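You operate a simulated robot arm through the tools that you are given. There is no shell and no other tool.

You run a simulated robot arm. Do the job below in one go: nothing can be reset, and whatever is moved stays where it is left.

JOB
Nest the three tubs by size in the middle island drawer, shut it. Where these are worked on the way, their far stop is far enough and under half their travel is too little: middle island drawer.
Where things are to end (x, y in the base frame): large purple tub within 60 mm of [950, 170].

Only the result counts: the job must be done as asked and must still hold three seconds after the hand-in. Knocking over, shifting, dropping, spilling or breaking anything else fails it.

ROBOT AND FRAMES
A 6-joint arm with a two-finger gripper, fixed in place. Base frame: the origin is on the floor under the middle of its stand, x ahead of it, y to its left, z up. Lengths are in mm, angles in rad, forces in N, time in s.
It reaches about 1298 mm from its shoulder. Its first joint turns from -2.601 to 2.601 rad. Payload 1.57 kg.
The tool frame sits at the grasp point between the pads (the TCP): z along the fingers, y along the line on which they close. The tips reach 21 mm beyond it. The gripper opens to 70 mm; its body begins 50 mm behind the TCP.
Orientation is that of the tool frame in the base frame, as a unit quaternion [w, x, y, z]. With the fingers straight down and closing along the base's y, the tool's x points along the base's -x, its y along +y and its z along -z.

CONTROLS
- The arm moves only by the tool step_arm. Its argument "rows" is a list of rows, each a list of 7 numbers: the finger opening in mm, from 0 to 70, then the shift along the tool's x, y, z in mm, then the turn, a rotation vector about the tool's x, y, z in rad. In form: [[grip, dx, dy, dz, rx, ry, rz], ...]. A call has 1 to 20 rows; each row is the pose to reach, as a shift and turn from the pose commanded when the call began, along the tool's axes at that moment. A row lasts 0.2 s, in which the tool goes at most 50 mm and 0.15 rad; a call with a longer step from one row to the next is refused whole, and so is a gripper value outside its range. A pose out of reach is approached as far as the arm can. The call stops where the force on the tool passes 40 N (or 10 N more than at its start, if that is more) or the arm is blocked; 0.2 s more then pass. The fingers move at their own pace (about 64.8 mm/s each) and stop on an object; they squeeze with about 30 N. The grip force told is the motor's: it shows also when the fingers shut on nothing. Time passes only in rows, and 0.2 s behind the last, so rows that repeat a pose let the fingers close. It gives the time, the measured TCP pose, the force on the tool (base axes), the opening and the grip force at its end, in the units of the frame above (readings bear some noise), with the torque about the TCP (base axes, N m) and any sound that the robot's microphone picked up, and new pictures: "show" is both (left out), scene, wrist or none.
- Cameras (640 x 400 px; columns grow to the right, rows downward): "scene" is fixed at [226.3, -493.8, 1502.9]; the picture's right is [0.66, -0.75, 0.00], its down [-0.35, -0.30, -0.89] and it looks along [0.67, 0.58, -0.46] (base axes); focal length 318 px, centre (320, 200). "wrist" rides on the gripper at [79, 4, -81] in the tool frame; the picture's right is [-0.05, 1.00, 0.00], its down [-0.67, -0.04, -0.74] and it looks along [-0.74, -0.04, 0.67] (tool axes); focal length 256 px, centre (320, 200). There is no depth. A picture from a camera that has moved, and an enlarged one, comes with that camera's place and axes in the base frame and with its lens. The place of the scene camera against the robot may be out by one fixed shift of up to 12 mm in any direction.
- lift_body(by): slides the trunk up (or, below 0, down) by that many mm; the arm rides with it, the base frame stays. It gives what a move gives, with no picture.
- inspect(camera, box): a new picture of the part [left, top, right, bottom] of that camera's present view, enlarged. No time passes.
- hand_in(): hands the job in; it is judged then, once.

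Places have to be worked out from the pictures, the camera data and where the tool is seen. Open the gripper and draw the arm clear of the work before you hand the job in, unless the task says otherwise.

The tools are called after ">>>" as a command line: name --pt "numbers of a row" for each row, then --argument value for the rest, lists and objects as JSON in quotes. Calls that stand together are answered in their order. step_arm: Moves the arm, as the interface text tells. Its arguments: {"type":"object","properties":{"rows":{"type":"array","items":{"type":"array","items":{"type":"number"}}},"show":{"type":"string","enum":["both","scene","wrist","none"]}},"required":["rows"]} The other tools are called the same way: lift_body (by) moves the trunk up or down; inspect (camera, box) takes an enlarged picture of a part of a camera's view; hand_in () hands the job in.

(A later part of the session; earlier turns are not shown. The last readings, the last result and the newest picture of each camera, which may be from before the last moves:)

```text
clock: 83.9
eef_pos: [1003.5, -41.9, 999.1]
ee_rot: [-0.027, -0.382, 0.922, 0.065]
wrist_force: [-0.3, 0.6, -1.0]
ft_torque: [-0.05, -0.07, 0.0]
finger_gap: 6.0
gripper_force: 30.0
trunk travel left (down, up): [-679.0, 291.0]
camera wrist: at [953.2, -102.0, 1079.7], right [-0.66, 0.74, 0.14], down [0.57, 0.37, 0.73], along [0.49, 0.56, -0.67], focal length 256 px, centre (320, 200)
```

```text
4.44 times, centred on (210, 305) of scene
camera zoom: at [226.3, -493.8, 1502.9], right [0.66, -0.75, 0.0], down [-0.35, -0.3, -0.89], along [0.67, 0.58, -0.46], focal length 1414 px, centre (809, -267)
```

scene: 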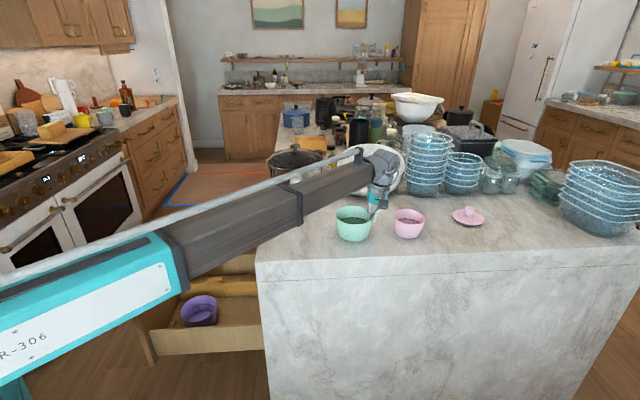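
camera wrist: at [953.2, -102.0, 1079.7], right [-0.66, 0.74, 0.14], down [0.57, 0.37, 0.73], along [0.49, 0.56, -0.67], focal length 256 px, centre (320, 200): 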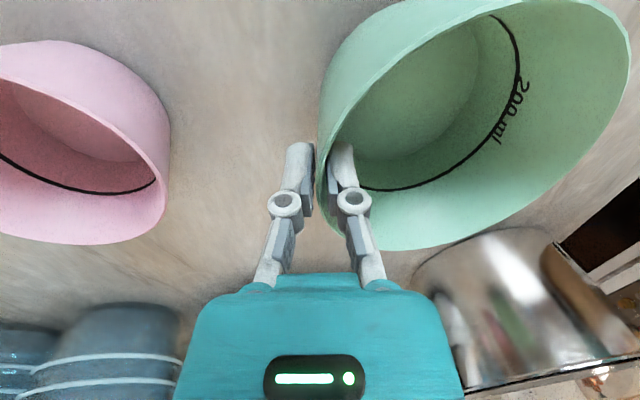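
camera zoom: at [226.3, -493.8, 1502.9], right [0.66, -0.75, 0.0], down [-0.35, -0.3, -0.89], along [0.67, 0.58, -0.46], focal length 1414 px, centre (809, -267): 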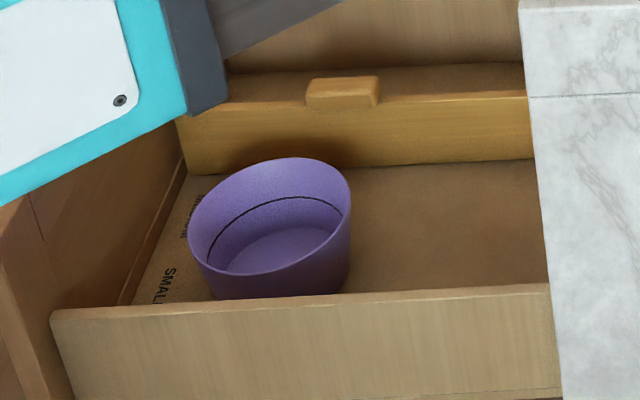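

Purple's centre in the drawer averages to u≈792, n≈-80. I raise green and carry it out over the counter edge to above the purple tub.

>>> lift_body --by 45

>>> step_arm --pt "0 0 14.9 2.1 0 0 0" --pt "0 0 49.5 7 0 0 0" --pt "0 0 94.1 13.3 0 0 0" --pt "0 0 138.6 19.5 0 0 0" --pt "0 0 183.2 25.8 0 0 0" --pt "0 0 227.7 32.1 0 0 0" --pt "0 0 272.3 38.4 0 0 0" --pt "0 0 316.9 44.6 0 0 0" --pt "0 0 361.4 50.9 0 0 0" --pt "0 0 406 57.2 0 0 0" --pt "0 -20 445.6 62.8 0 0 0" --pt "0 -45 485.2 68.4 0 0 0" --pt "0 -70 524.8 73.9 0 0 0" --pt "0 -95 559.5 78.8 0 0 0" --pt "0 -110 584.2 82.3 0 0 0" --pt "0 -117 600.9 84.6 0 0 0" --pt "0 -117 600.9 84.6 0 0 0" --show "wrist"

>>> lift_body --by -400

>>> step_arm --pt "0 0 0 0 0 0 0"

```text
clock: 84.8
eef_pos: [1004.0, -40.5, 1044.5]
ee_rot: [-0.027, -0.382, 0.922, 0.065]
wrist_force: [1.0, -0.4, -1.1]
ft_torque: [-0.1, -0.06, 0.0]
finger_gap: 5.9
gripper_force: 30.1
trunk travel left (down, up): [-724.0, 246.0]
```

```text
clock: 88.4
eef_pos: [657.5, 469.4, 1044.9]
ee_rot: [-0.027, -0.381, 0.922, 0.065]
wrist_force: [0.4, 0.4, -0.4]
ft_torque: [-0.05, -0.05, 0.01]
finger_gap: 6.1
gripper_force: 29.8
trunk travel left (down, up): [-724.0, 246.0]
camera wrist: at [607.0, 409.2, 1124.8], right [-0.66, 0.74, 0.14], down [0.57, 0.37, 0.73], along [0.49, 0.56, -0.67], focal length 256 px, centre (320, 200)
```

wrist: 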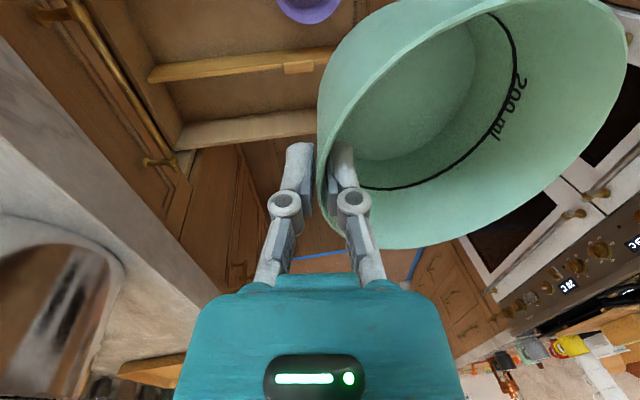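

```text
clock: 92.2
eef_pos: [656.5, 469.2, 643.7]
ee_rot: [-0.027, -0.382, 0.922, 0.066]
wrist_force: [-0.4, 0.3, -1.7]
ft_torque: [-0.05, -0.08, -0.02]
finger_gap: 6.0
gripper_force: 30.0
trunk travel left (down, up): [-324.0, 646.0]
```

```text
clock: 92.6
eef_pos: [656.6, 469.2, 644.6]
ee_rot: [-0.028, -0.381, 0.922, 0.065]
wrist_force: [-0.2, -0.1, -0.5]
ft_torque: [-0.03, -0.05, -0.02]
finger_gap: 5.9
gripper_force: 30.3
trunk travel left (down, up): [-324.0, 646.0]
camera wrist: at [607.0, 409.0, 724.9], right [-0.66, 0.74, 0.14], down [0.57, 0.37, 0.73], along [0.49, 0.56, -0.67], focal length 256 px, centre (320, 200)
```

scene: 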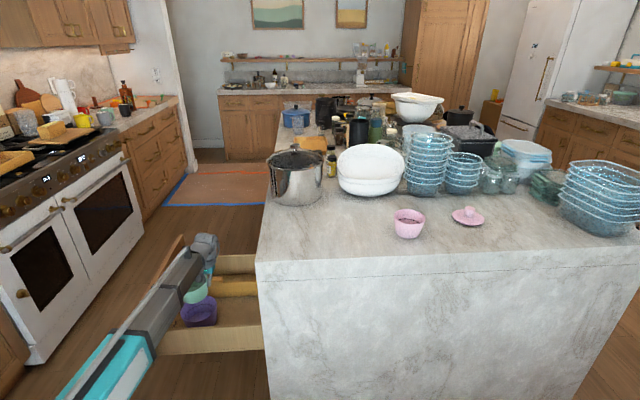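
wrist: 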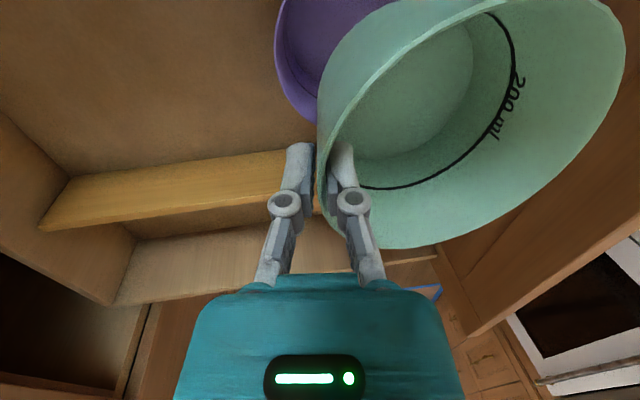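

Green is above the drawer with purple visible below it. I enlarge to compare their positions.

>>> inspect --camera "wrist" --box '[230, 0, 430, 150]'

>>> inspect --camera "scene" --box '[140, 220, 280, 350]'

```text
2.67 times, centred on (330, 75) of wrist
camera zoom: at [607.0, 409.0, 724.9], right [-0.66, 0.74, 0.14], down [0.57, 0.37, 0.73], along [0.49, 0.56, -0.67], focal length 683 px, centre (293, 533)
```

zoom: 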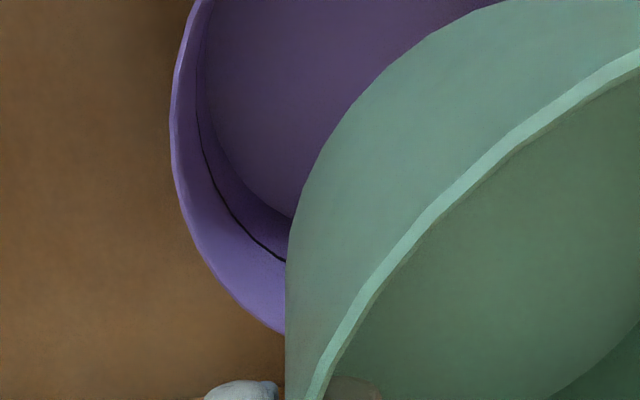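

```text
3.08 times, centred on (210, 285) of scene
camera zoom: at [226.3, -493.8, 1502.9], right [0.66, -0.75, 0.0], down [-0.35, -0.3, -0.89], along [0.67, 0.58, -0.46], focal length 979 px, centre (658, -62)
```

zoom: 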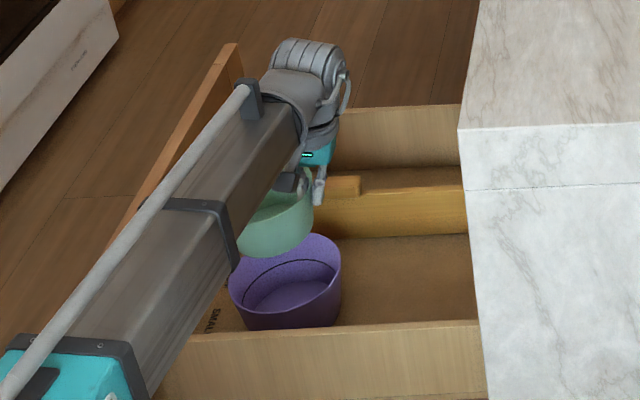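

Green's centre is above purple's centre within a few mm (purple at u≈792, n≈-77). I shift 7 mm toward the front to leave room for the outer finger, then lower to just above purple's rim and look.

>>> step_arm --pt "0 0 3.5 0.5 0 0 0" --pt "0 0 6.9 1.0 0 0 0" --pt "0 0 6.9 1.0 0 0 0" --show "none"

>>> lift_body --by -80

>>> step_arm --pt "0 0 0 0 0 0 0"

>>> inspect --camera "wrist" --box '[220, 40, 440, 240]'

>>> inspect --camera "scene" --box '[140, 220, 280, 350]'

```text
clock: 93.4
eef_pos: [652.6, 474.9, 643.6]
ee_rot: [-0.027, -0.382, 0.921, 0.065]
wrist_force: [-0.2, -1.1, -1.5]
ft_torque: [-0.05, -0.03, 0.02]
finger_gap: 6.2
gripper_force: 29.9
trunk travel left (down, up): [-324.0, 646.0]
```

```text
clock: 94.6
eef_pos: [651.0, 475.4, 564.8]
ee_rot: [-0.026, -0.381, 0.922, 0.065]
wrist_force: [-0.1, -0.1, -1.7]
ft_torque: [-0.06, -0.09, -0.01]
finger_gap: 6.0
gripper_force: 30.2
trunk travel left (down, up): [-244.0, 726.0]
```

```text
clock: 95.0
eef_pos: [652.7, 474.9, 565.5]
ee_rot: [-0.027, -0.382, 0.921, 0.066]
wrist_force: [0.2, -0.2, -0.9]
ft_torque: [-0.02, -0.04, 0.0]
finger_gap: 6.0
gripper_force: 30.2
trunk travel left (down, up): [-244.0, 726.0]
camera wrist: at [602.0, 414.3, 644.9], right [-0.66, 0.74, 0.14], down [0.57, 0.37, 0.73], along [0.49, 0.56, -0.67], focal length 256 px, centre (320, 200)
```

scene: 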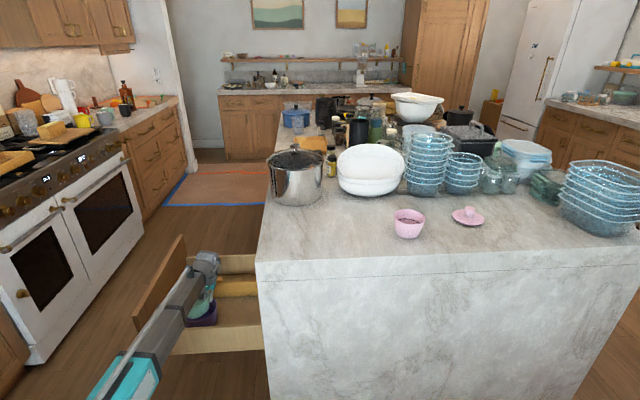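
wrist: 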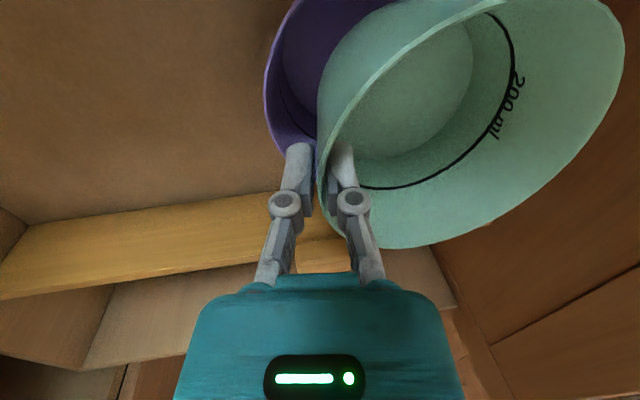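

```text
2.00 times, centred on (330, 140) of wrist
camera zoom: at [602.0, 414.3, 644.9], right [-0.66, 0.74, 0.14], down [0.57, 0.37, 0.73], along [0.49, 0.56, -0.67], focal length 512 px, centre (300, 320)
```

zoom: 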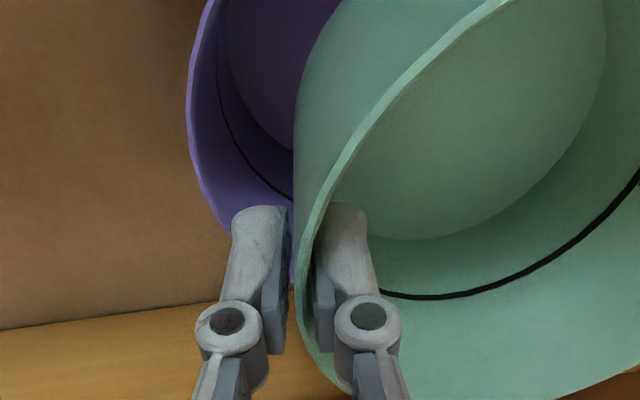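

```text
3.08 times, centred on (210, 285) of scene
camera zoom: at [226.3, -493.8, 1502.9], right [0.66, -0.75, 0.0], down [-0.35, -0.3, -0.89], along [0.67, 0.58, -0.46], focal length 979 px, centre (658, -62)
```

zoom: 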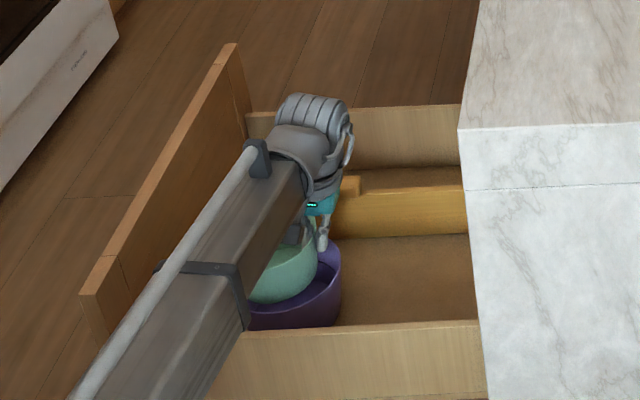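

Green's base is just entering purple, and purple's rim reads consistently near z≈515. I lower in small steps, watching the force.

>>> lift_body --by -18

>>> step_arm --pt "0 0 0 0 0 0 0" --show "wrist"

>>> inspect --camera "wrist" --box '[220, 40, 440, 240]'

```text
clock: 95.7
eef_pos: [652.4, 474.9, 546.1]
ee_rot: [-0.027, -0.382, 0.922, 0.065]
wrist_force: [-0.1, 0.2, -1.5]
ft_torque: [-0.02, -0.08, -0.01]
finger_gap: 5.9
gripper_force: 30.6
trunk travel left (down, up): [-226.0, 744.0]
```

```text
clock: 96.0
eef_pos: [651.5, 474.2, 546.6]
ee_rot: [-0.028, -0.383, 0.921, 0.066]
wrist_force: [0.4, -0.9, -1.3]
ft_torque: [-0.06, -0.03, 0.01]
finger_gap: 5.8
gripper_force: 30.1
trunk travel left (down, up): [-226.0, 744.0]
camera wrist: at [602.0, 414.3, 626.9], right [-0.66, 0.74, 0.14], down [0.57, 0.37, 0.73], along [0.49, 0.56, -0.67], focal length 256 px, centre (320, 200)
```

wrist: 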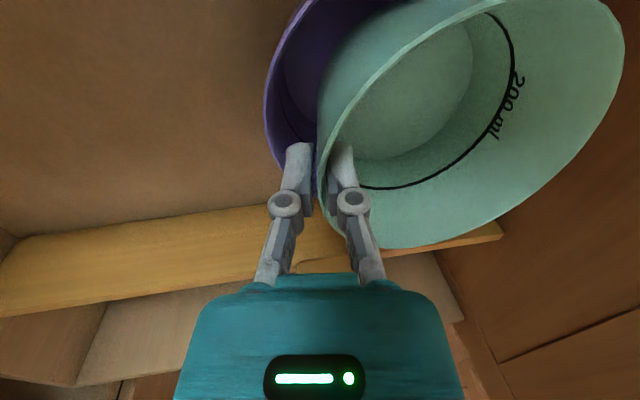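

```text
2.00 times, centred on (330, 140) of wrist
camera zoom: at [602.0, 414.3, 626.9], right [-0.66, 0.74, 0.14], down [0.57, 0.37, 0.73], along [0.49, 0.56, -0.67], focal length 512 px, centre (300, 320)
```

zoom: 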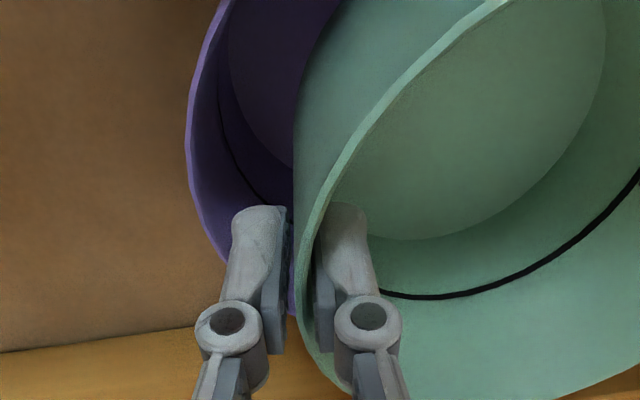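

The outer finger is lined up just inside purple's rim. I continue down 12 mm.

>>> lift_body --by -12

>>> step_arm --pt "0 0 0 0 0 0 0" --show "wrist"

>>> inspect --camera "wrist" --box '[220, 40, 440, 240]'

```text
clock: 96.7
eef_pos: [652.1, 475.4, 534.4]
ee_rot: [-0.028, -0.381, 0.922, 0.066]
wrist_force: [0.2, -0.1, -1.2]
ft_torque: [-0.03, -0.03, 0.02]
finger_gap: 5.8
gripper_force: 30.3
trunk travel left (down, up): [-214.0, 756.0]
```

```text
clock: 97.0
eef_pos: [652.6, 474.8, 534.8]
ee_rot: [-0.027, -0.381, 0.922, 0.066]
wrist_force: [0.2, -0.1, -1.1]
ft_torque: [-0.04, -0.04, 0.0]
finger_gap: 5.8
gripper_force: 29.6
trunk travel left (down, up): [-214.0, 756.0]
camera wrist: at [602.0, 414.3, 614.9], right [-0.66, 0.74, 0.14], down [0.57, 0.37, 0.73], along [0.49, 0.56, -0.67], focal length 256 px, centre (320, 200)
```

wrist: 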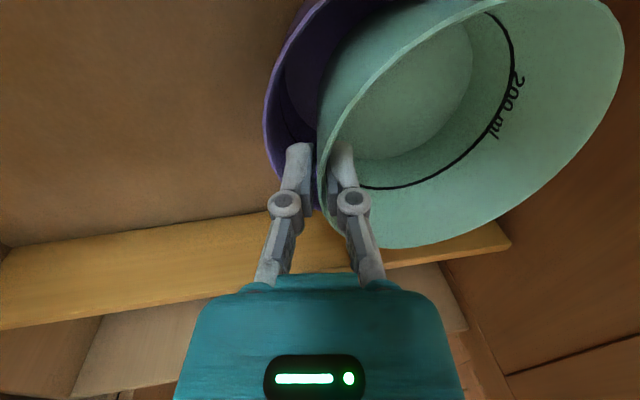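

```text
2.00 times, centred on (330, 140) of wrist
camera zoom: at [602.0, 414.3, 614.9], right [-0.66, 0.74, 0.14], down [0.57, 0.37, 0.73], along [0.49, 0.56, -0.67], focal length 512 px, centre (300, 320)
```

zoom: 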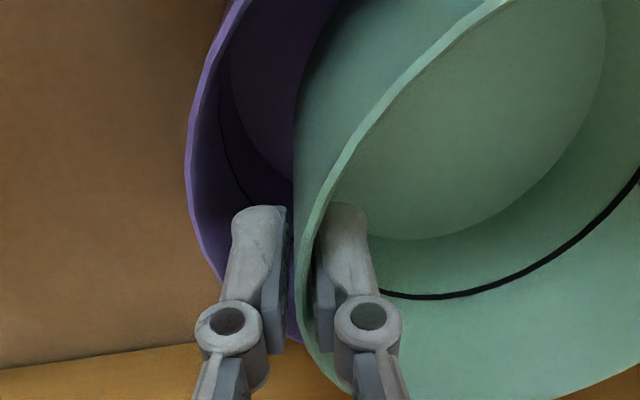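

No contact yet and there is visible room between the finger and purple's wall. I go down another 8 mm.

>>> lift_body --by -8

>>> step_arm --pt "0 0 0 0 0 0 0" --show "wrist"

>>> inspect --camera "wrist" --box '[220, 40, 440, 240]'

```text
clock: 97.6
eef_pos: [651.8, 476.3, 526.1]
ee_rot: [-0.027, -0.382, 0.922, 0.066]
wrist_force: [-0.3, -0.4, -1.5]
ft_torque: [-0.02, -0.04, -0.02]
finger_gap: 6.1
gripper_force: 29.9
trunk travel left (down, up): [-206.0, 764.0]
```

```text
clock: 98.0
eef_pos: [651.1, 475.4, 526.9]
ee_rot: [-0.027, -0.382, 0.921, 0.066]
wrist_force: [0.1, 0.5, -1.5]
ft_torque: [-0.03, -0.06, -0.03]
finger_gap: 6.1
gripper_force: 30.4
trunk travel left (down, up): [-206.0, 764.0]
camera wrist: at [602.0, 414.3, 606.9], right [-0.66, 0.74, 0.14], down [0.57, 0.37, 0.73], along [0.49, 0.56, -0.67], focal length 256 px, centre (320, 200)
```

wrist: 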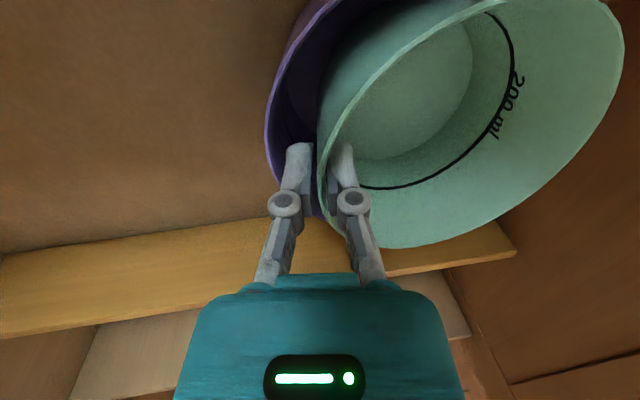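

```text
2.00 times, centred on (330, 140) of wrist
camera zoom: at [602.0, 414.3, 606.9], right [-0.66, 0.74, 0.14], down [0.57, 0.37, 0.73], along [0.49, 0.56, -0.67], focal length 512 px, centre (300, 320)
```

zoom: 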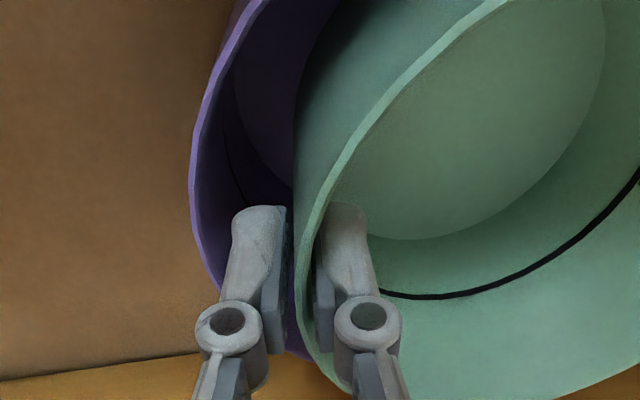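

Still free of contact, with purple's rim passing outside the finger. I go 8 mm lower again.

>>> lift_body --by -8

>>> step_arm --pt "0 0 0 0 0 0 0" --show "wrist"

>>> inspect --camera "wrist" --box '[220, 40, 440, 240]'

```text
clock: 98.6
eef_pos: [652.0, 475.5, 516.5]
ee_rot: [-0.028, -0.381, 0.922, 0.065]
wrist_force: [-0.1, 0.6, -1.9]
ft_torque: [0.0, -0.05, -0.02]
finger_gap: 5.9
gripper_force: 30.3
trunk travel left (down, up): [-198.0, 772.0]
```

```text
clock: 99.0
eef_pos: [651.6, 475.1, 518.8]
ee_rot: [-0.027, -0.382, 0.922, 0.065]
wrist_force: [-0.4, -0.7, -0.7]
ft_torque: [-0.05, 0.0, 0.01]
finger_gap: 6.2
gripper_force: 30.1
trunk travel left (down, up): [-198.0, 772.0]
camera wrist: at [602.0, 414.3, 598.9], right [-0.66, 0.74, 0.14], down [0.57, 0.37, 0.73], along [0.49, 0.56, -0.67], focal length 256 px, centre (320, 200)
```

wrist: 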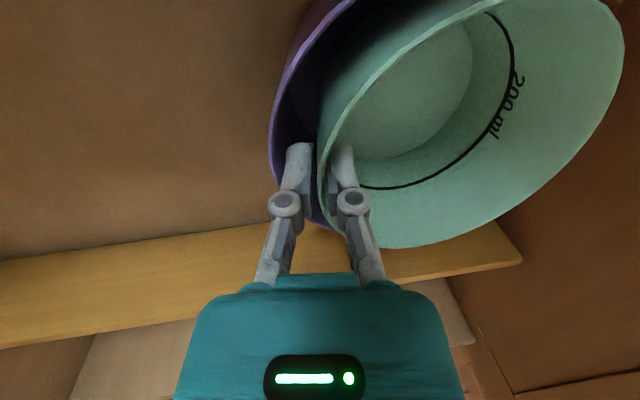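

```text
2.00 times, centred on (330, 140) of wrist
camera zoom: at [602.0, 414.3, 598.9], right [-0.66, 0.74, 0.14], down [0.57, 0.37, 0.73], along [0.49, 0.56, -0.67], focal length 512 px, centre (300, 320)
```

zoom: 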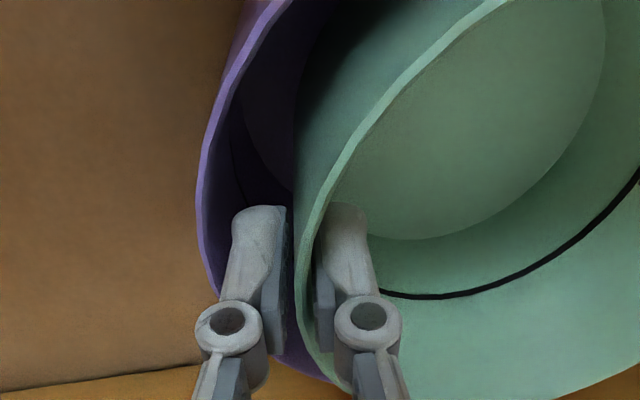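

Green is gently centring purple as it goes in and the finger still has a few mm. I continue 7 mm lower.

>>> lift_body --by -7

>>> step_arm --pt "0 0 0 0 0 0 0" --show "wrist"

>>> inspect --camera "wrist" --box '[220, 40, 440, 240]'

```text
clock: 99.5
eef_pos: [653.0, 474.9, 511.9]
ee_rot: [-0.027, -0.382, 0.922, 0.065]
wrist_force: [0.3, -1.0, -1.7]
ft_torque: [-0.06, -0.06, 0.01]
finger_gap: 6.3
gripper_force: 30.5
trunk travel left (down, up): [-191.0, 779.0]
```

```text
clock: 100.0
eef_pos: [651.8, 475.6, 511.1]
ee_rot: [-0.027, -0.381, 0.922, 0.065]
wrist_force: [0.2, 0.2, -1.4]
ft_torque: [-0.05, -0.07, 0.02]
finger_gap: 6.1
gripper_force: 30.0
trunk travel left (down, up): [-191.0, 779.0]
camera wrist: at [602.0, 414.3, 591.9], right [-0.66, 0.74, 0.14], down [0.57, 0.37, 0.73], along [0.49, 0.56, -0.67], focal length 256 px, centre (320, 200)
```

wrist: 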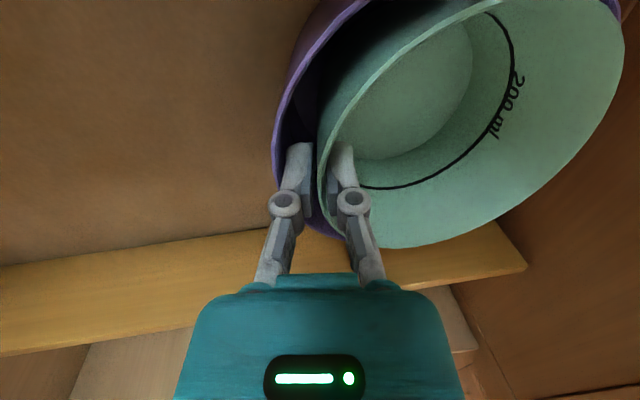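

```text
2.00 times, centred on (330, 140) of wrist
camera zoom: at [602.0, 414.3, 591.9], right [-0.66, 0.74, 0.14], down [0.57, 0.37, 0.73], along [0.49, 0.56, -0.67], focal length 512 px, centre (300, 320)
```

zoom: 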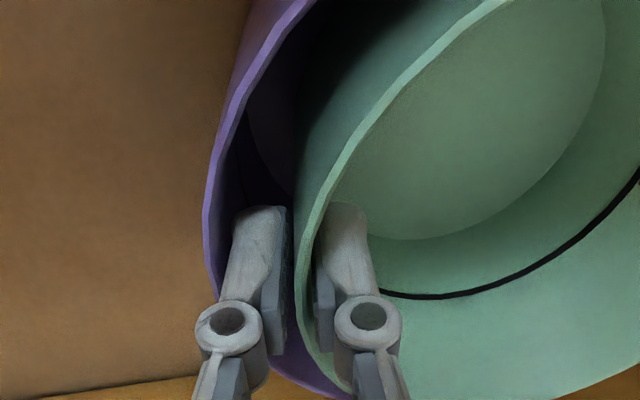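

Green's base is now about 11 mm above purple's floor and the finger is nearly touching purple's wall, so I release here by opening slightly.

>>> step_arm --pt "8 0 0 0 0 0 0" --pt "11 0 0 0 0 0 0" --pt "14 0 0 0 0 0 0" --pt "14 0 0 0 0 0 0" --pt "14 0 0 0 0 0 0" --show "wrist"

>>> inspect --camera "wrist" --box '[220, 40, 440, 240]'

```text
clock: 101.2
eef_pos: [651.2, 475.2, 511.4]
ee_rot: [-0.027, -0.382, 0.921, 0.066]
wrist_force: [-1.6, 0.9, 1.0]
ft_torque: [-0.04, -0.03, -0.02]
finger_gap: 13.2
gripper_force: 0.0
trunk travel left (down, up): [-191.0, 779.0]
camera wrist: at [601.9, 414.2, 591.9], right [-0.66, 0.74, 0.14], down [0.57, 0.37, 0.73], along [0.49, 0.56, -0.67], focal length 256 px, centre (320, 200)
```

wrist: 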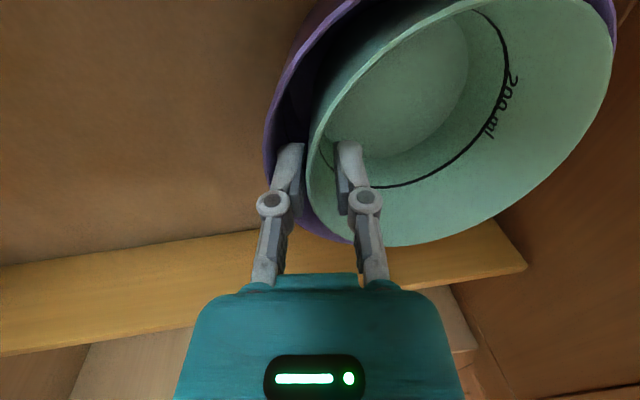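

```text
2.00 times, centred on (330, 140) of wrist
camera zoom: at [601.9, 414.2, 591.9], right [-0.66, 0.74, 0.14], down [0.57, 0.37, 0.73], along [0.49, 0.56, -0.67], focal length 512 px, centre (300, 320)
```

zoom: 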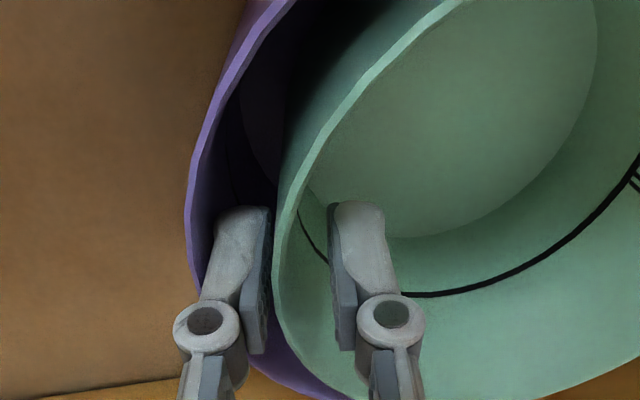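

Green has been let go. I rise straight out of the gap and look at how it sits.

>>> lift_body --by 25

>>> step_arm --pt "14 0 0 0 0 0 0" --show "wrist"

>>> lift_body --by 75

>>> step_arm --pt "38 0 0 0 0 0 0" --pt "38 0 0 0 0 0 0"

>>> inspect --camera "wrist" --box '[230, 0, 550, 200]'

>>> inspect --camera "scene" --box '[140, 220, 280, 350]'

```text
clock: 101.9
eef_pos: [652.4, 475.0, 535.7]
ee_rot: [-0.027, -0.382, 0.922, 0.065]
wrist_force: [-0.2, 0.4, -2.8]
ft_torque: [-0.07, -0.12, 0.0]
finger_gap: 14.4
gripper_force: 0.8
trunk travel left (down, up): [-216.0, 754.0]
```

```text
clock: 102.3
eef_pos: [652.2, 475.4, 536.3]
ee_rot: [-0.026, -0.382, 0.921, 0.066]
wrist_force: [-0.5, -0.8, -2.5]
ft_torque: [-0.06, -0.11, -0.01]
finger_gap: 14.1
gripper_force: 0.2
trunk travel left (down, up): [-216.0, 754.0]
camera wrist: at [602.0, 414.3, 616.8], right [-0.66, 0.74, 0.14], down [0.57, 0.37, 0.73], along [0.49, 0.56, -0.67], focal length 256 px, centre (320, 200)
```

wrist: 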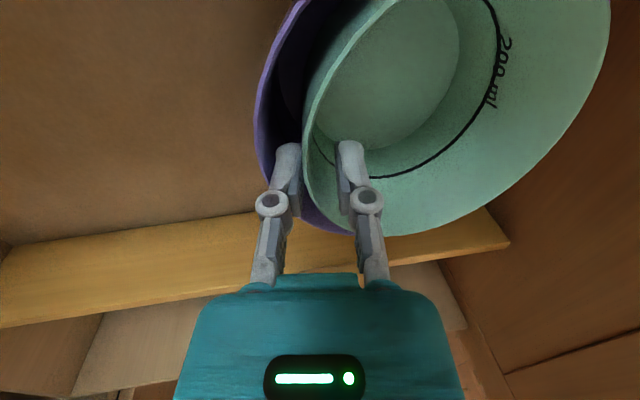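

```text
clock: 103.4
eef_pos: [653.0, 475.7, 612.0]
ee_rot: [-0.027, -0.381, 0.922, 0.065]
wrist_force: [0.0, 1.4, -2.5]
ft_torque: [-0.06, -0.09, 0.0]
finger_gap: 14.3
gripper_force: 0.2
trunk travel left (down, up): [-291.0, 679.0]
```

```text
clock: 104.0
eef_pos: [651.2, 474.2, 611.2]
ee_rot: [-0.027, -0.382, 0.922, 0.065]
wrist_force: [0.0, -0.3, -2.1]
ft_torque: [-0.04, -0.08, -0.02]
finger_gap: 37.7
gripper_force: 0.1
trunk travel left (down, up): [-291.0, 679.0]
camera wrist: at [602.1, 414.3, 691.8], right [-0.66, 0.74, 0.14], down [0.57, 0.37, 0.73], along [0.49, 0.56, -0.67], focal length 256 px, centre (320, 200)
```

scene: 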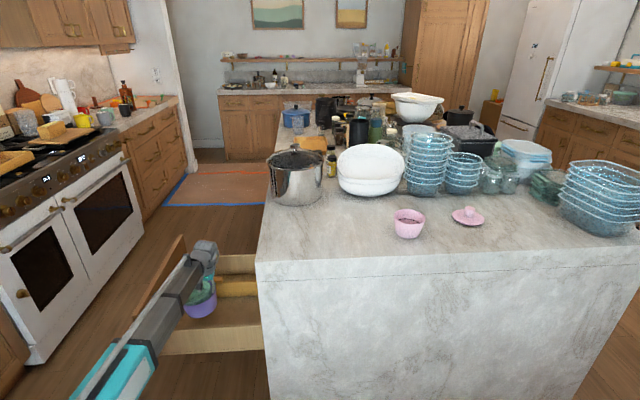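
wrist: 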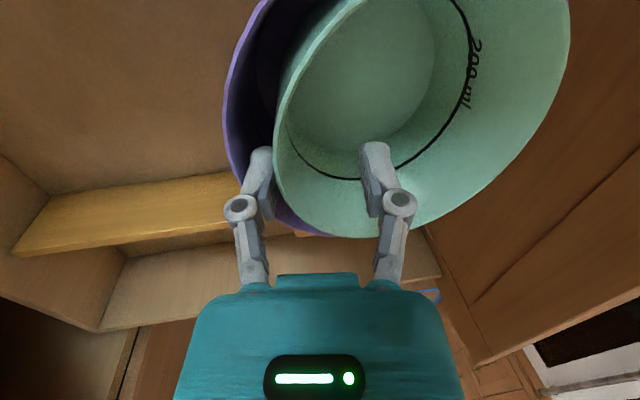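

```text
2.00 times, centred on (390, 100) of wrist
camera zoom: at [602.1, 414.3, 691.8], right [-0.66, 0.74, 0.14], down [0.57, 0.37, 0.73], along [0.49, 0.56, -0.67], focal length 512 px, centre (180, 400)
```

zoom: 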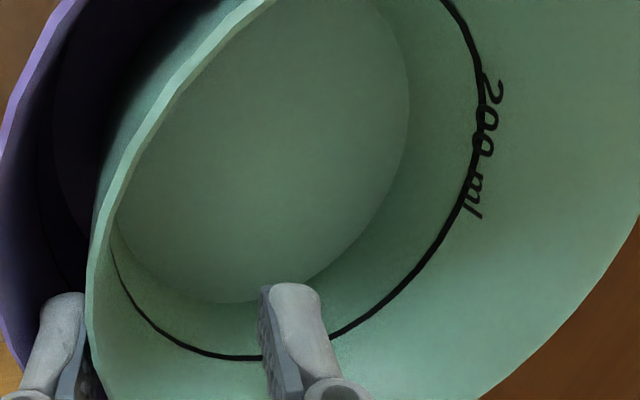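

```text
3.08 times, centred on (210, 285) of scene
camera zoom: at [226.3, -493.8, 1502.9], right [0.66, -0.75, 0.0], down [-0.35, -0.3, -0.89], along [0.67, 0.58, -0.46], focal length 979 px, centre (658, -62)
```

zoom: 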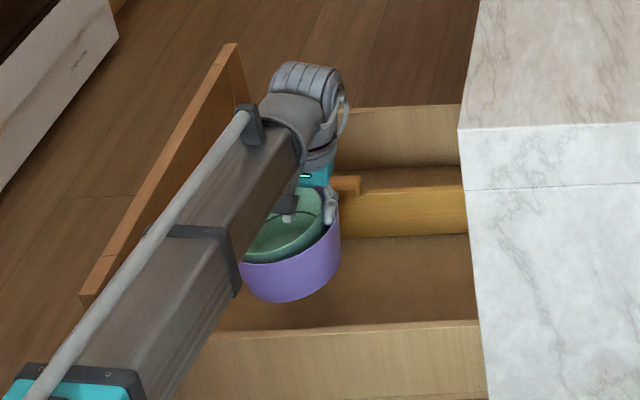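

The force (-2.1 N) and the picture show the outer finger jammed between the two tubs, so purple and green rose together and hang about 85 mm above the floor. I lower them back gently in stages until they stand again.

>>> lift_body --by -40

>>> lift_body --by -30

>>> step_arm --pt "38 0 0 0 0 0 0"

>>> inspect --camera "scene" --box '[140, 220, 280, 350]'

```text
clock: 104.8
eef_pos: [651.7, 474.9, 571.7]
ee_rot: [-0.027, -0.381, 0.922, 0.066]
wrist_force: [0.2, -0.6, -2.7]
ft_torque: [-0.03, -0.05, -0.02]
finger_gap: 37.5
gripper_force: 0.1
trunk travel left (down, up): [-251.0, 719.0]
```

```text
clock: 105.6
eef_pos: [651.4, 475.5, 541.8]
ee_rot: [-0.027, -0.382, 0.921, 0.065]
wrist_force: [-0.5, -0.1, -2.0]
ft_torque: [-0.06, -0.04, 0.0]
finger_gap: 37.8
gripper_force: 0.0
trunk travel left (down, up): [-221.0, 749.0]
```

```text
clock: 106.0
eef_pos: [652.8, 475.3, 541.8]
ee_rot: [-0.027, -0.382, 0.921, 0.066]
wrist_force: [-1.2, -0.8, -3.3]
ft_torque: [-0.04, -0.07, 0.02]
finger_gap: 37.6
gripper_force: 0.0
trunk travel left (down, up): [-221.0, 749.0]
camera wrist: at [602.0, 414.3, 621.8], right [-0.66, 0.74, 0.14], down [0.57, 0.37, 0.73], along [0.49, 0.56, -0.67], focal length 256 px, centre (320, 200)
```

scene: 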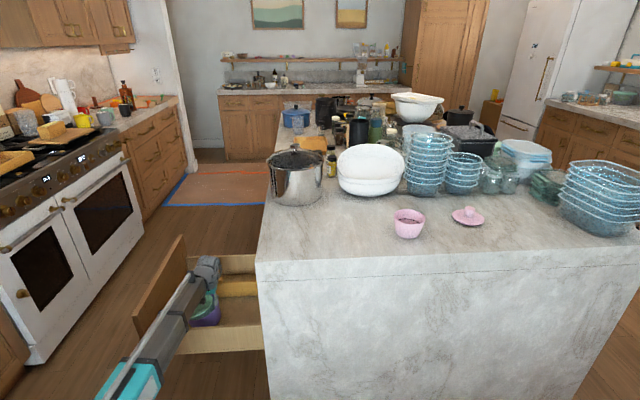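
wrist: 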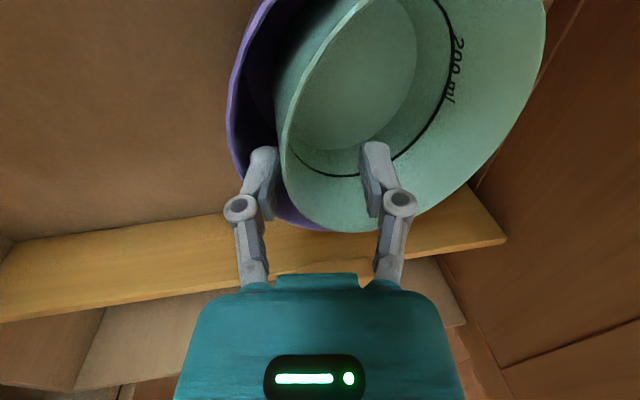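

```text
3.08 times, centred on (210, 285) of scene
camera zoom: at [226.3, -493.8, 1502.9], right [0.66, -0.75, 0.0], down [-0.35, -0.3, -0.89], along [0.67, 0.58, -0.46], focal length 979 px, centre (658, -62)
```

zoom: 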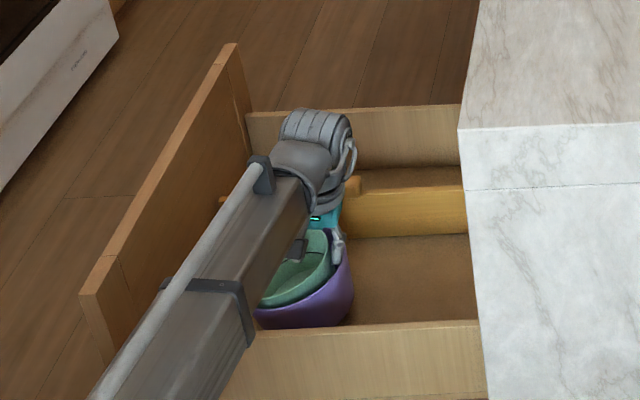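

The nest still hangs from the finger. I lower another 20 mm toward touch-down.

>>> lift_body --by -18

>>> step_arm --pt "38 0 0 0 0 0 0"

>>> inspect --camera "scene" --box '[140, 220, 280, 350]'

>>> inspect --camera "wrist" --box '[200, 0, 560, 240]'

```text
clock: 106.6
eef_pos: [650.8, 474.0, 523.6]
ee_rot: [-0.028, -0.382, 0.921, 0.066]
wrist_force: [1.0, 0.0, -0.4]
ft_torque: [0.0, 0.04, 0.01]
finger_gap: 38.1
gripper_force: 0.0
trunk travel left (down, up): [-203.0, 767.0]
```

```text
clock: 107.0
eef_pos: [652.1, 475.1, 523.8]
ee_rot: [-0.028, -0.382, 0.922, 0.066]
wrist_force: [0.2, 0.4, -0.5]
ft_torque: [0.02, 0.04, -0.03]
finger_gap: 37.9
gripper_force: 0.1
trunk travel left (down, up): [-203.0, 767.0]
camera wrist: at [601.9, 414.2, 604.0], right [-0.66, 0.74, 0.14], down [0.57, 0.37, 0.73], along [0.49, 0.56, -0.67], focal length 256 px, centre (320, 200)
```

scene: 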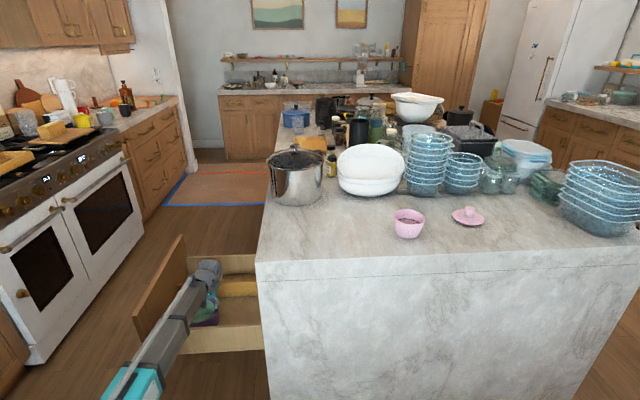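
wrist: 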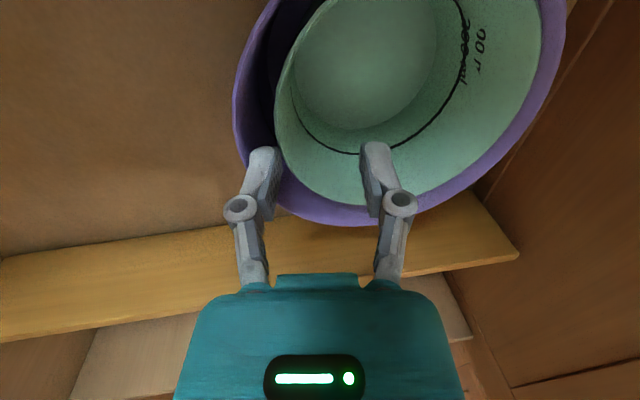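

```text
3.08 times, centred on (210, 285) of scene
camera zoom: at [226.3, -493.8, 1502.9], right [0.66, -0.75, 0.0], down [-0.35, -0.3, -0.89], along [0.67, 0.58, -0.46], focal length 979 px, centre (658, -62)
```

zoom: 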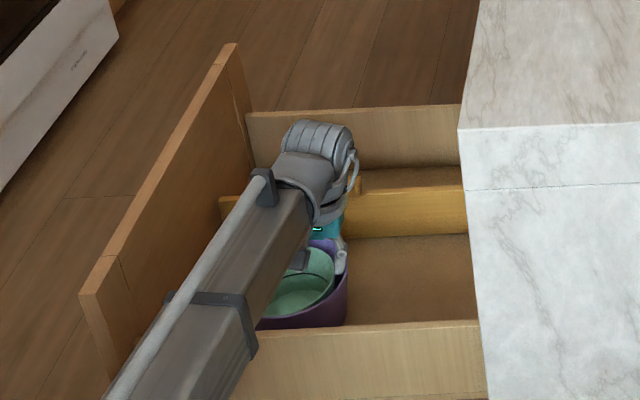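

```text
1.67 times, centred on (380, 120) of wrist
camera zoom: at [601.9, 414.2, 604.0], right [-0.66, 0.74, 0.14], down [0.57, 0.37, 0.73], along [0.49, 0.56, -0.67], focal length 427 px, centre (220, 333)
```

zoom: 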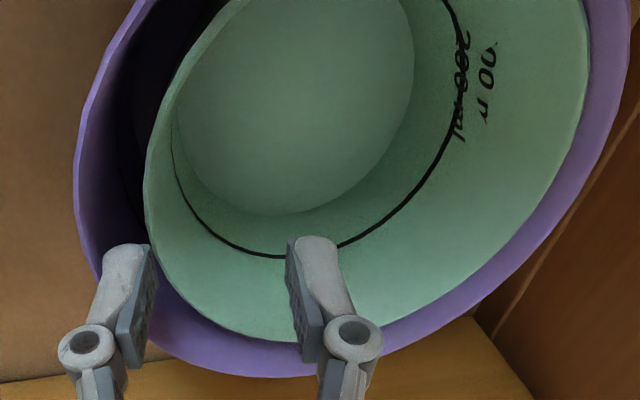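

The nest now stands on the drawer floor: the force is back to zero and green has dropped fully inside purple. I raise just 12 mm and check nothing follows.

>>> lift_body --by 12

>>> step_arm --pt "38 0 0 0 0 0 0" --show "wrist"

>>> inspect --camera "wrist" --box '[200, 0, 560, 240]'

```text
clock: 107.6
eef_pos: [651.6, 476.3, 534.3]
ee_rot: [-0.026, -0.382, 0.921, 0.066]
wrist_force: [-0.1, 0.5, 0.6]
ft_torque: [-0.02, -0.01, -0.02]
finger_gap: 38.1
gripper_force: 0.1
trunk travel left (down, up): [-215.0, 755.0]
```

```text
clock: 108.0
eef_pos: [652.4, 474.8, 535.0]
ee_rot: [-0.027, -0.382, 0.921, 0.066]
wrist_force: [-0.2, 0.1, -0.3]
ft_torque: [-0.01, 0.01, 0.0]
finger_gap: 38.0
gripper_force: 0.0
trunk travel left (down, up): [-215.0, 755.0]
camera wrist: at [601.9, 414.2, 615.9], right [-0.66, 0.74, 0.14], down [0.57, 0.37, 0.73], along [0.49, 0.56, -0.67], focal length 256 px, centre (320, 200)
```

wrist: 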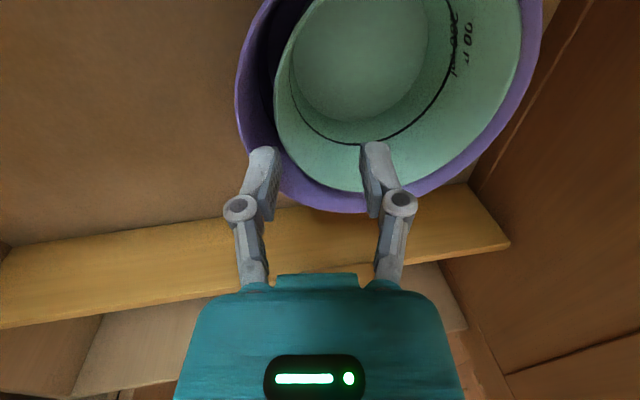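

```text
1.67 times, centred on (380, 120) of wrist
camera zoom: at [601.9, 414.2, 615.9], right [-0.66, 0.74, 0.14], down [0.57, 0.37, 0.73], along [0.49, 0.56, -0.67], focal length 427 px, centre (220, 333)
```

zoom: 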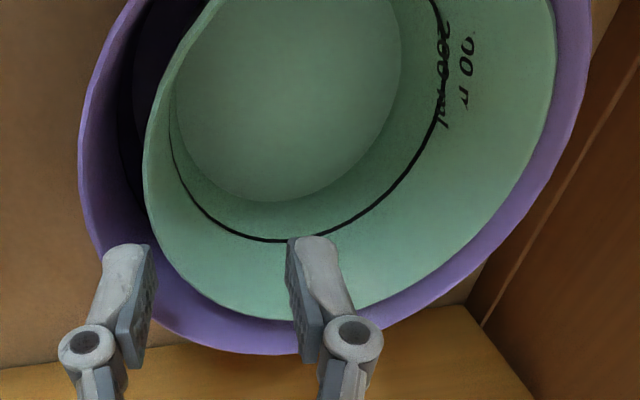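

Nothing follows the hand now. I rise clear and check the nest.

>>> lift_body --by 100

>>> step_arm --pt "38 0 0 0 0 0 0"

>>> inspect --camera "wrist" --box '[200, 0, 560, 240]'

>>> inspect --camera "scene" --box '[140, 220, 280, 350]'

```text
clock: 109.3
eef_pos: [652.0, 474.3, 635.6]
ee_rot: [-0.027, -0.382, 0.921, 0.065]
wrist_force: [-0.2, 0.0, -0.3]
ft_torque: [0.0, -0.01, -0.01]
finger_gap: 38.1
gripper_force: 0.1
trunk travel left (down, up): [-315.0, 655.0]
```

```text
clock: 109.7
eef_pos: [651.5, 475.2, 635.9]
ee_rot: [-0.027, -0.382, 0.922, 0.065]
wrist_force: [0.6, 0.0, -0.3]
ft_torque: [-0.01, -0.01, -0.03]
finger_gap: 38.0
gripper_force: 0.1
trunk travel left (down, up): [-315.0, 655.0]
camera wrist: at [602.0, 414.2, 715.9], right [-0.66, 0.74, 0.14], down [0.57, 0.37, 0.73], along [0.49, 0.56, -0.67], focal length 256 px, centre (320, 200)
```

scene: 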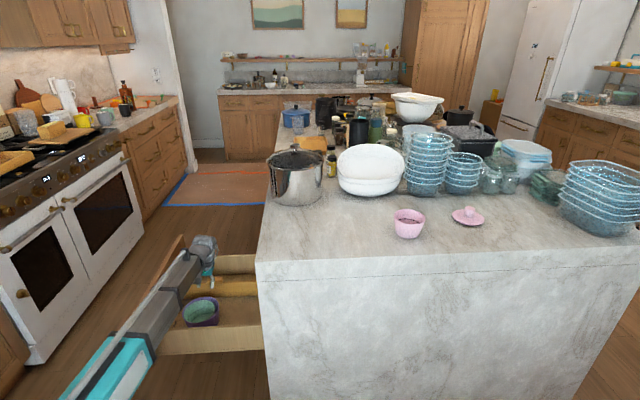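
wrist: 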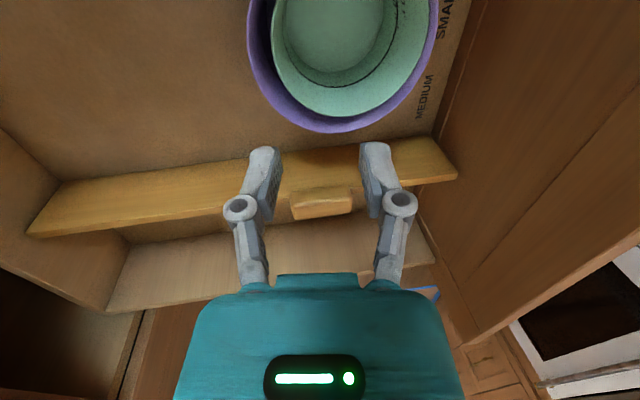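

```text
1.67 times, centred on (380, 120) of wrist
camera zoom: at [602.0, 414.2, 715.9], right [-0.66, 0.74, 0.14], down [0.57, 0.37, 0.73], along [0.49, 0.56, -0.67], focal length 427 px, centre (220, 333)
```

zoom: 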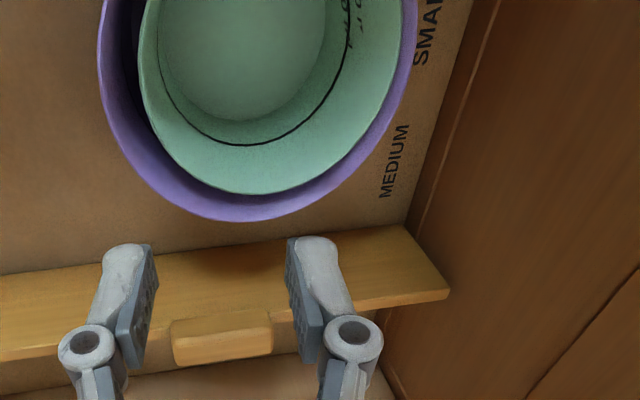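

```text
3.08 times, centred on (210, 285) of scene
camera zoom: at [226.3, -493.8, 1502.9], right [0.66, -0.75, 0.0], down [-0.35, -0.3, -0.89], along [0.67, 0.58, -0.46], focal length 979 px, centre (658, -62)
```

zoom: 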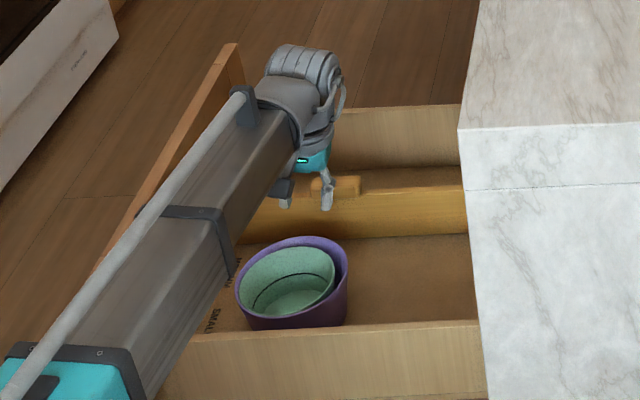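

Green sits nested in purple (purple's centre u≈785, n≈-90, still well within tolerance). Now the pink tub: I raise the trunk and move over it.

>>> lift_body --by 400

>>> lift_body --by 53

>>> step_arm --pt "38 40 -14.9 -2.1 0 0 0" --pt "38 80 -34.7 -4.9 0 0 0" --pt "38 115 -64.4 -9.1 0 0 0" --pt "38 150 -99 -14 0 0 0" --pt "38 180 -138.6 -19.5 0 0 0" --pt "38 196.5 -183.2 -25.8 0 0 0" --pt "38 196.5 -228.7 -32.2 0 0 0" --pt "38 196.5 -274.3 -38.6 0 0 0" --pt "38 196.5 -319.8 -45.1 0 0 0" --pt "38 196.5 -365.4 -51.5 0 0 0" --pt "38 196.5 -410.9 -57.9 0 0 0" --pt "38 196.5 -456.5 -64.3 0 0 0" --pt "38 196.5 -502 -70.7 0 0 0" --pt "38 196.5 -547.6 -77.1 0 0 0" --pt "38 196.5 -593.1 -83.6 0 0 0" --pt "38 196.5 -638.7 -90 0 0 0" --pt "38 196.5 -684.2 -96.4 0 0 0" --pt "38 196.5 -717.9 -101.1 0 0 0" --pt "38 196.5 -731.8 -103.1 0 0 0"

>>> inspect --camera "wrist" --box '[200, 40, 450, 240]'

>>> inspect --camera "scene" --box '[150, 260, 270, 350]'

```text
clock: 113.6
eef_pos: [652.3, 475.3, 1035.6]
ee_rot: [-0.027, -0.382, 0.922, 0.065]
wrist_force: [0.6, -0.8, -0.1]
ft_torque: [0.01, 0.04, 0.0]
finger_gap: 38.2
gripper_force: 0.1
trunk travel left (down, up): [-715.0, 255.0]
```

```text
clock: 114.5
eef_pos: [652.5, 475.0, 1089.5]
ee_rot: [-0.026, -0.381, 0.922, 0.065]
wrist_force: [-0.5, -0.6, -0.2]
ft_torque: [-0.03, -0.01, -0.04]
finger_gap: 37.8
gripper_force: 0.1
trunk travel left (down, up): [-768.0, 202.0]
```

```text
clock: 118.5
eef_pos: [1033.8, -186.8, 1088.7]
ee_rot: [-0.026, -0.382, 0.922, 0.065]
wrist_force: [-0.5, 0.1, -0.1]
ft_torque: [0.02, 0.0, 0.04]
finger_gap: 38.5
gripper_force: 0.0
out of reach, approached as far as the arm can: row 13, 14
trunk travel left (down, up): [-768.0, 202.0]
camera wrist: at [984.4, -248.2, 1168.7], right [-0.66, 0.74, 0.14], down [0.57, 0.37, 0.73], along [0.49, 0.56, -0.67], focal length 256 px, centre (320, 200)
```

scene: 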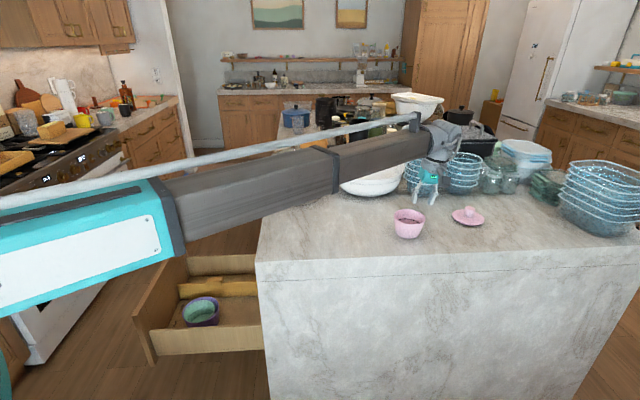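
wrist: 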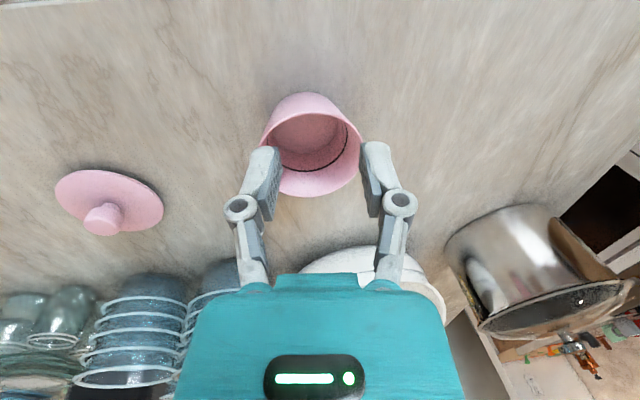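

```text
2.00 times, centred on (325, 140) of wrist
camera zoom: at [984.4, -248.2, 1168.7], right [-0.66, 0.74, 0.14], down [0.57, 0.37, 0.73], along [0.49, 0.56, -0.67], focal length 512 px, centre (310, 320)
```

zoom: 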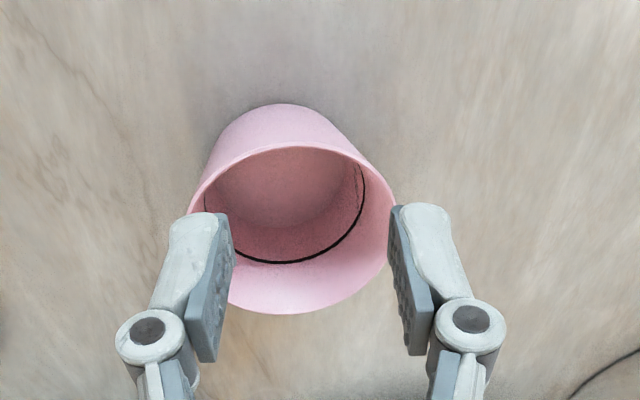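

```text
4.44 times, centred on (210, 305) of scene
camera zoom: at [226.3, -493.8, 1502.9], right [0.66, -0.75, 0.0], down [-0.35, -0.3, -0.89], along [0.67, 0.58, -0.46], focal length 1414 px, centre (809, -267)
```

zoom: 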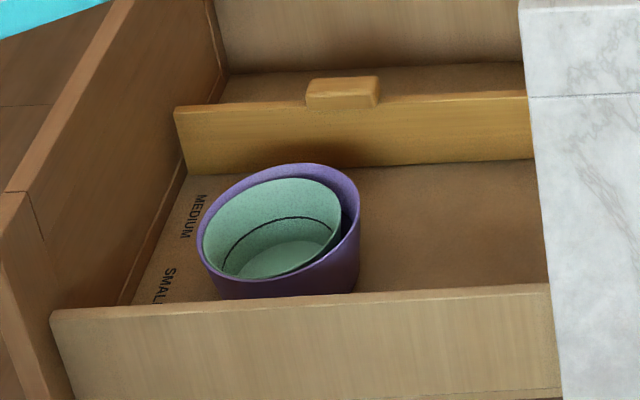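

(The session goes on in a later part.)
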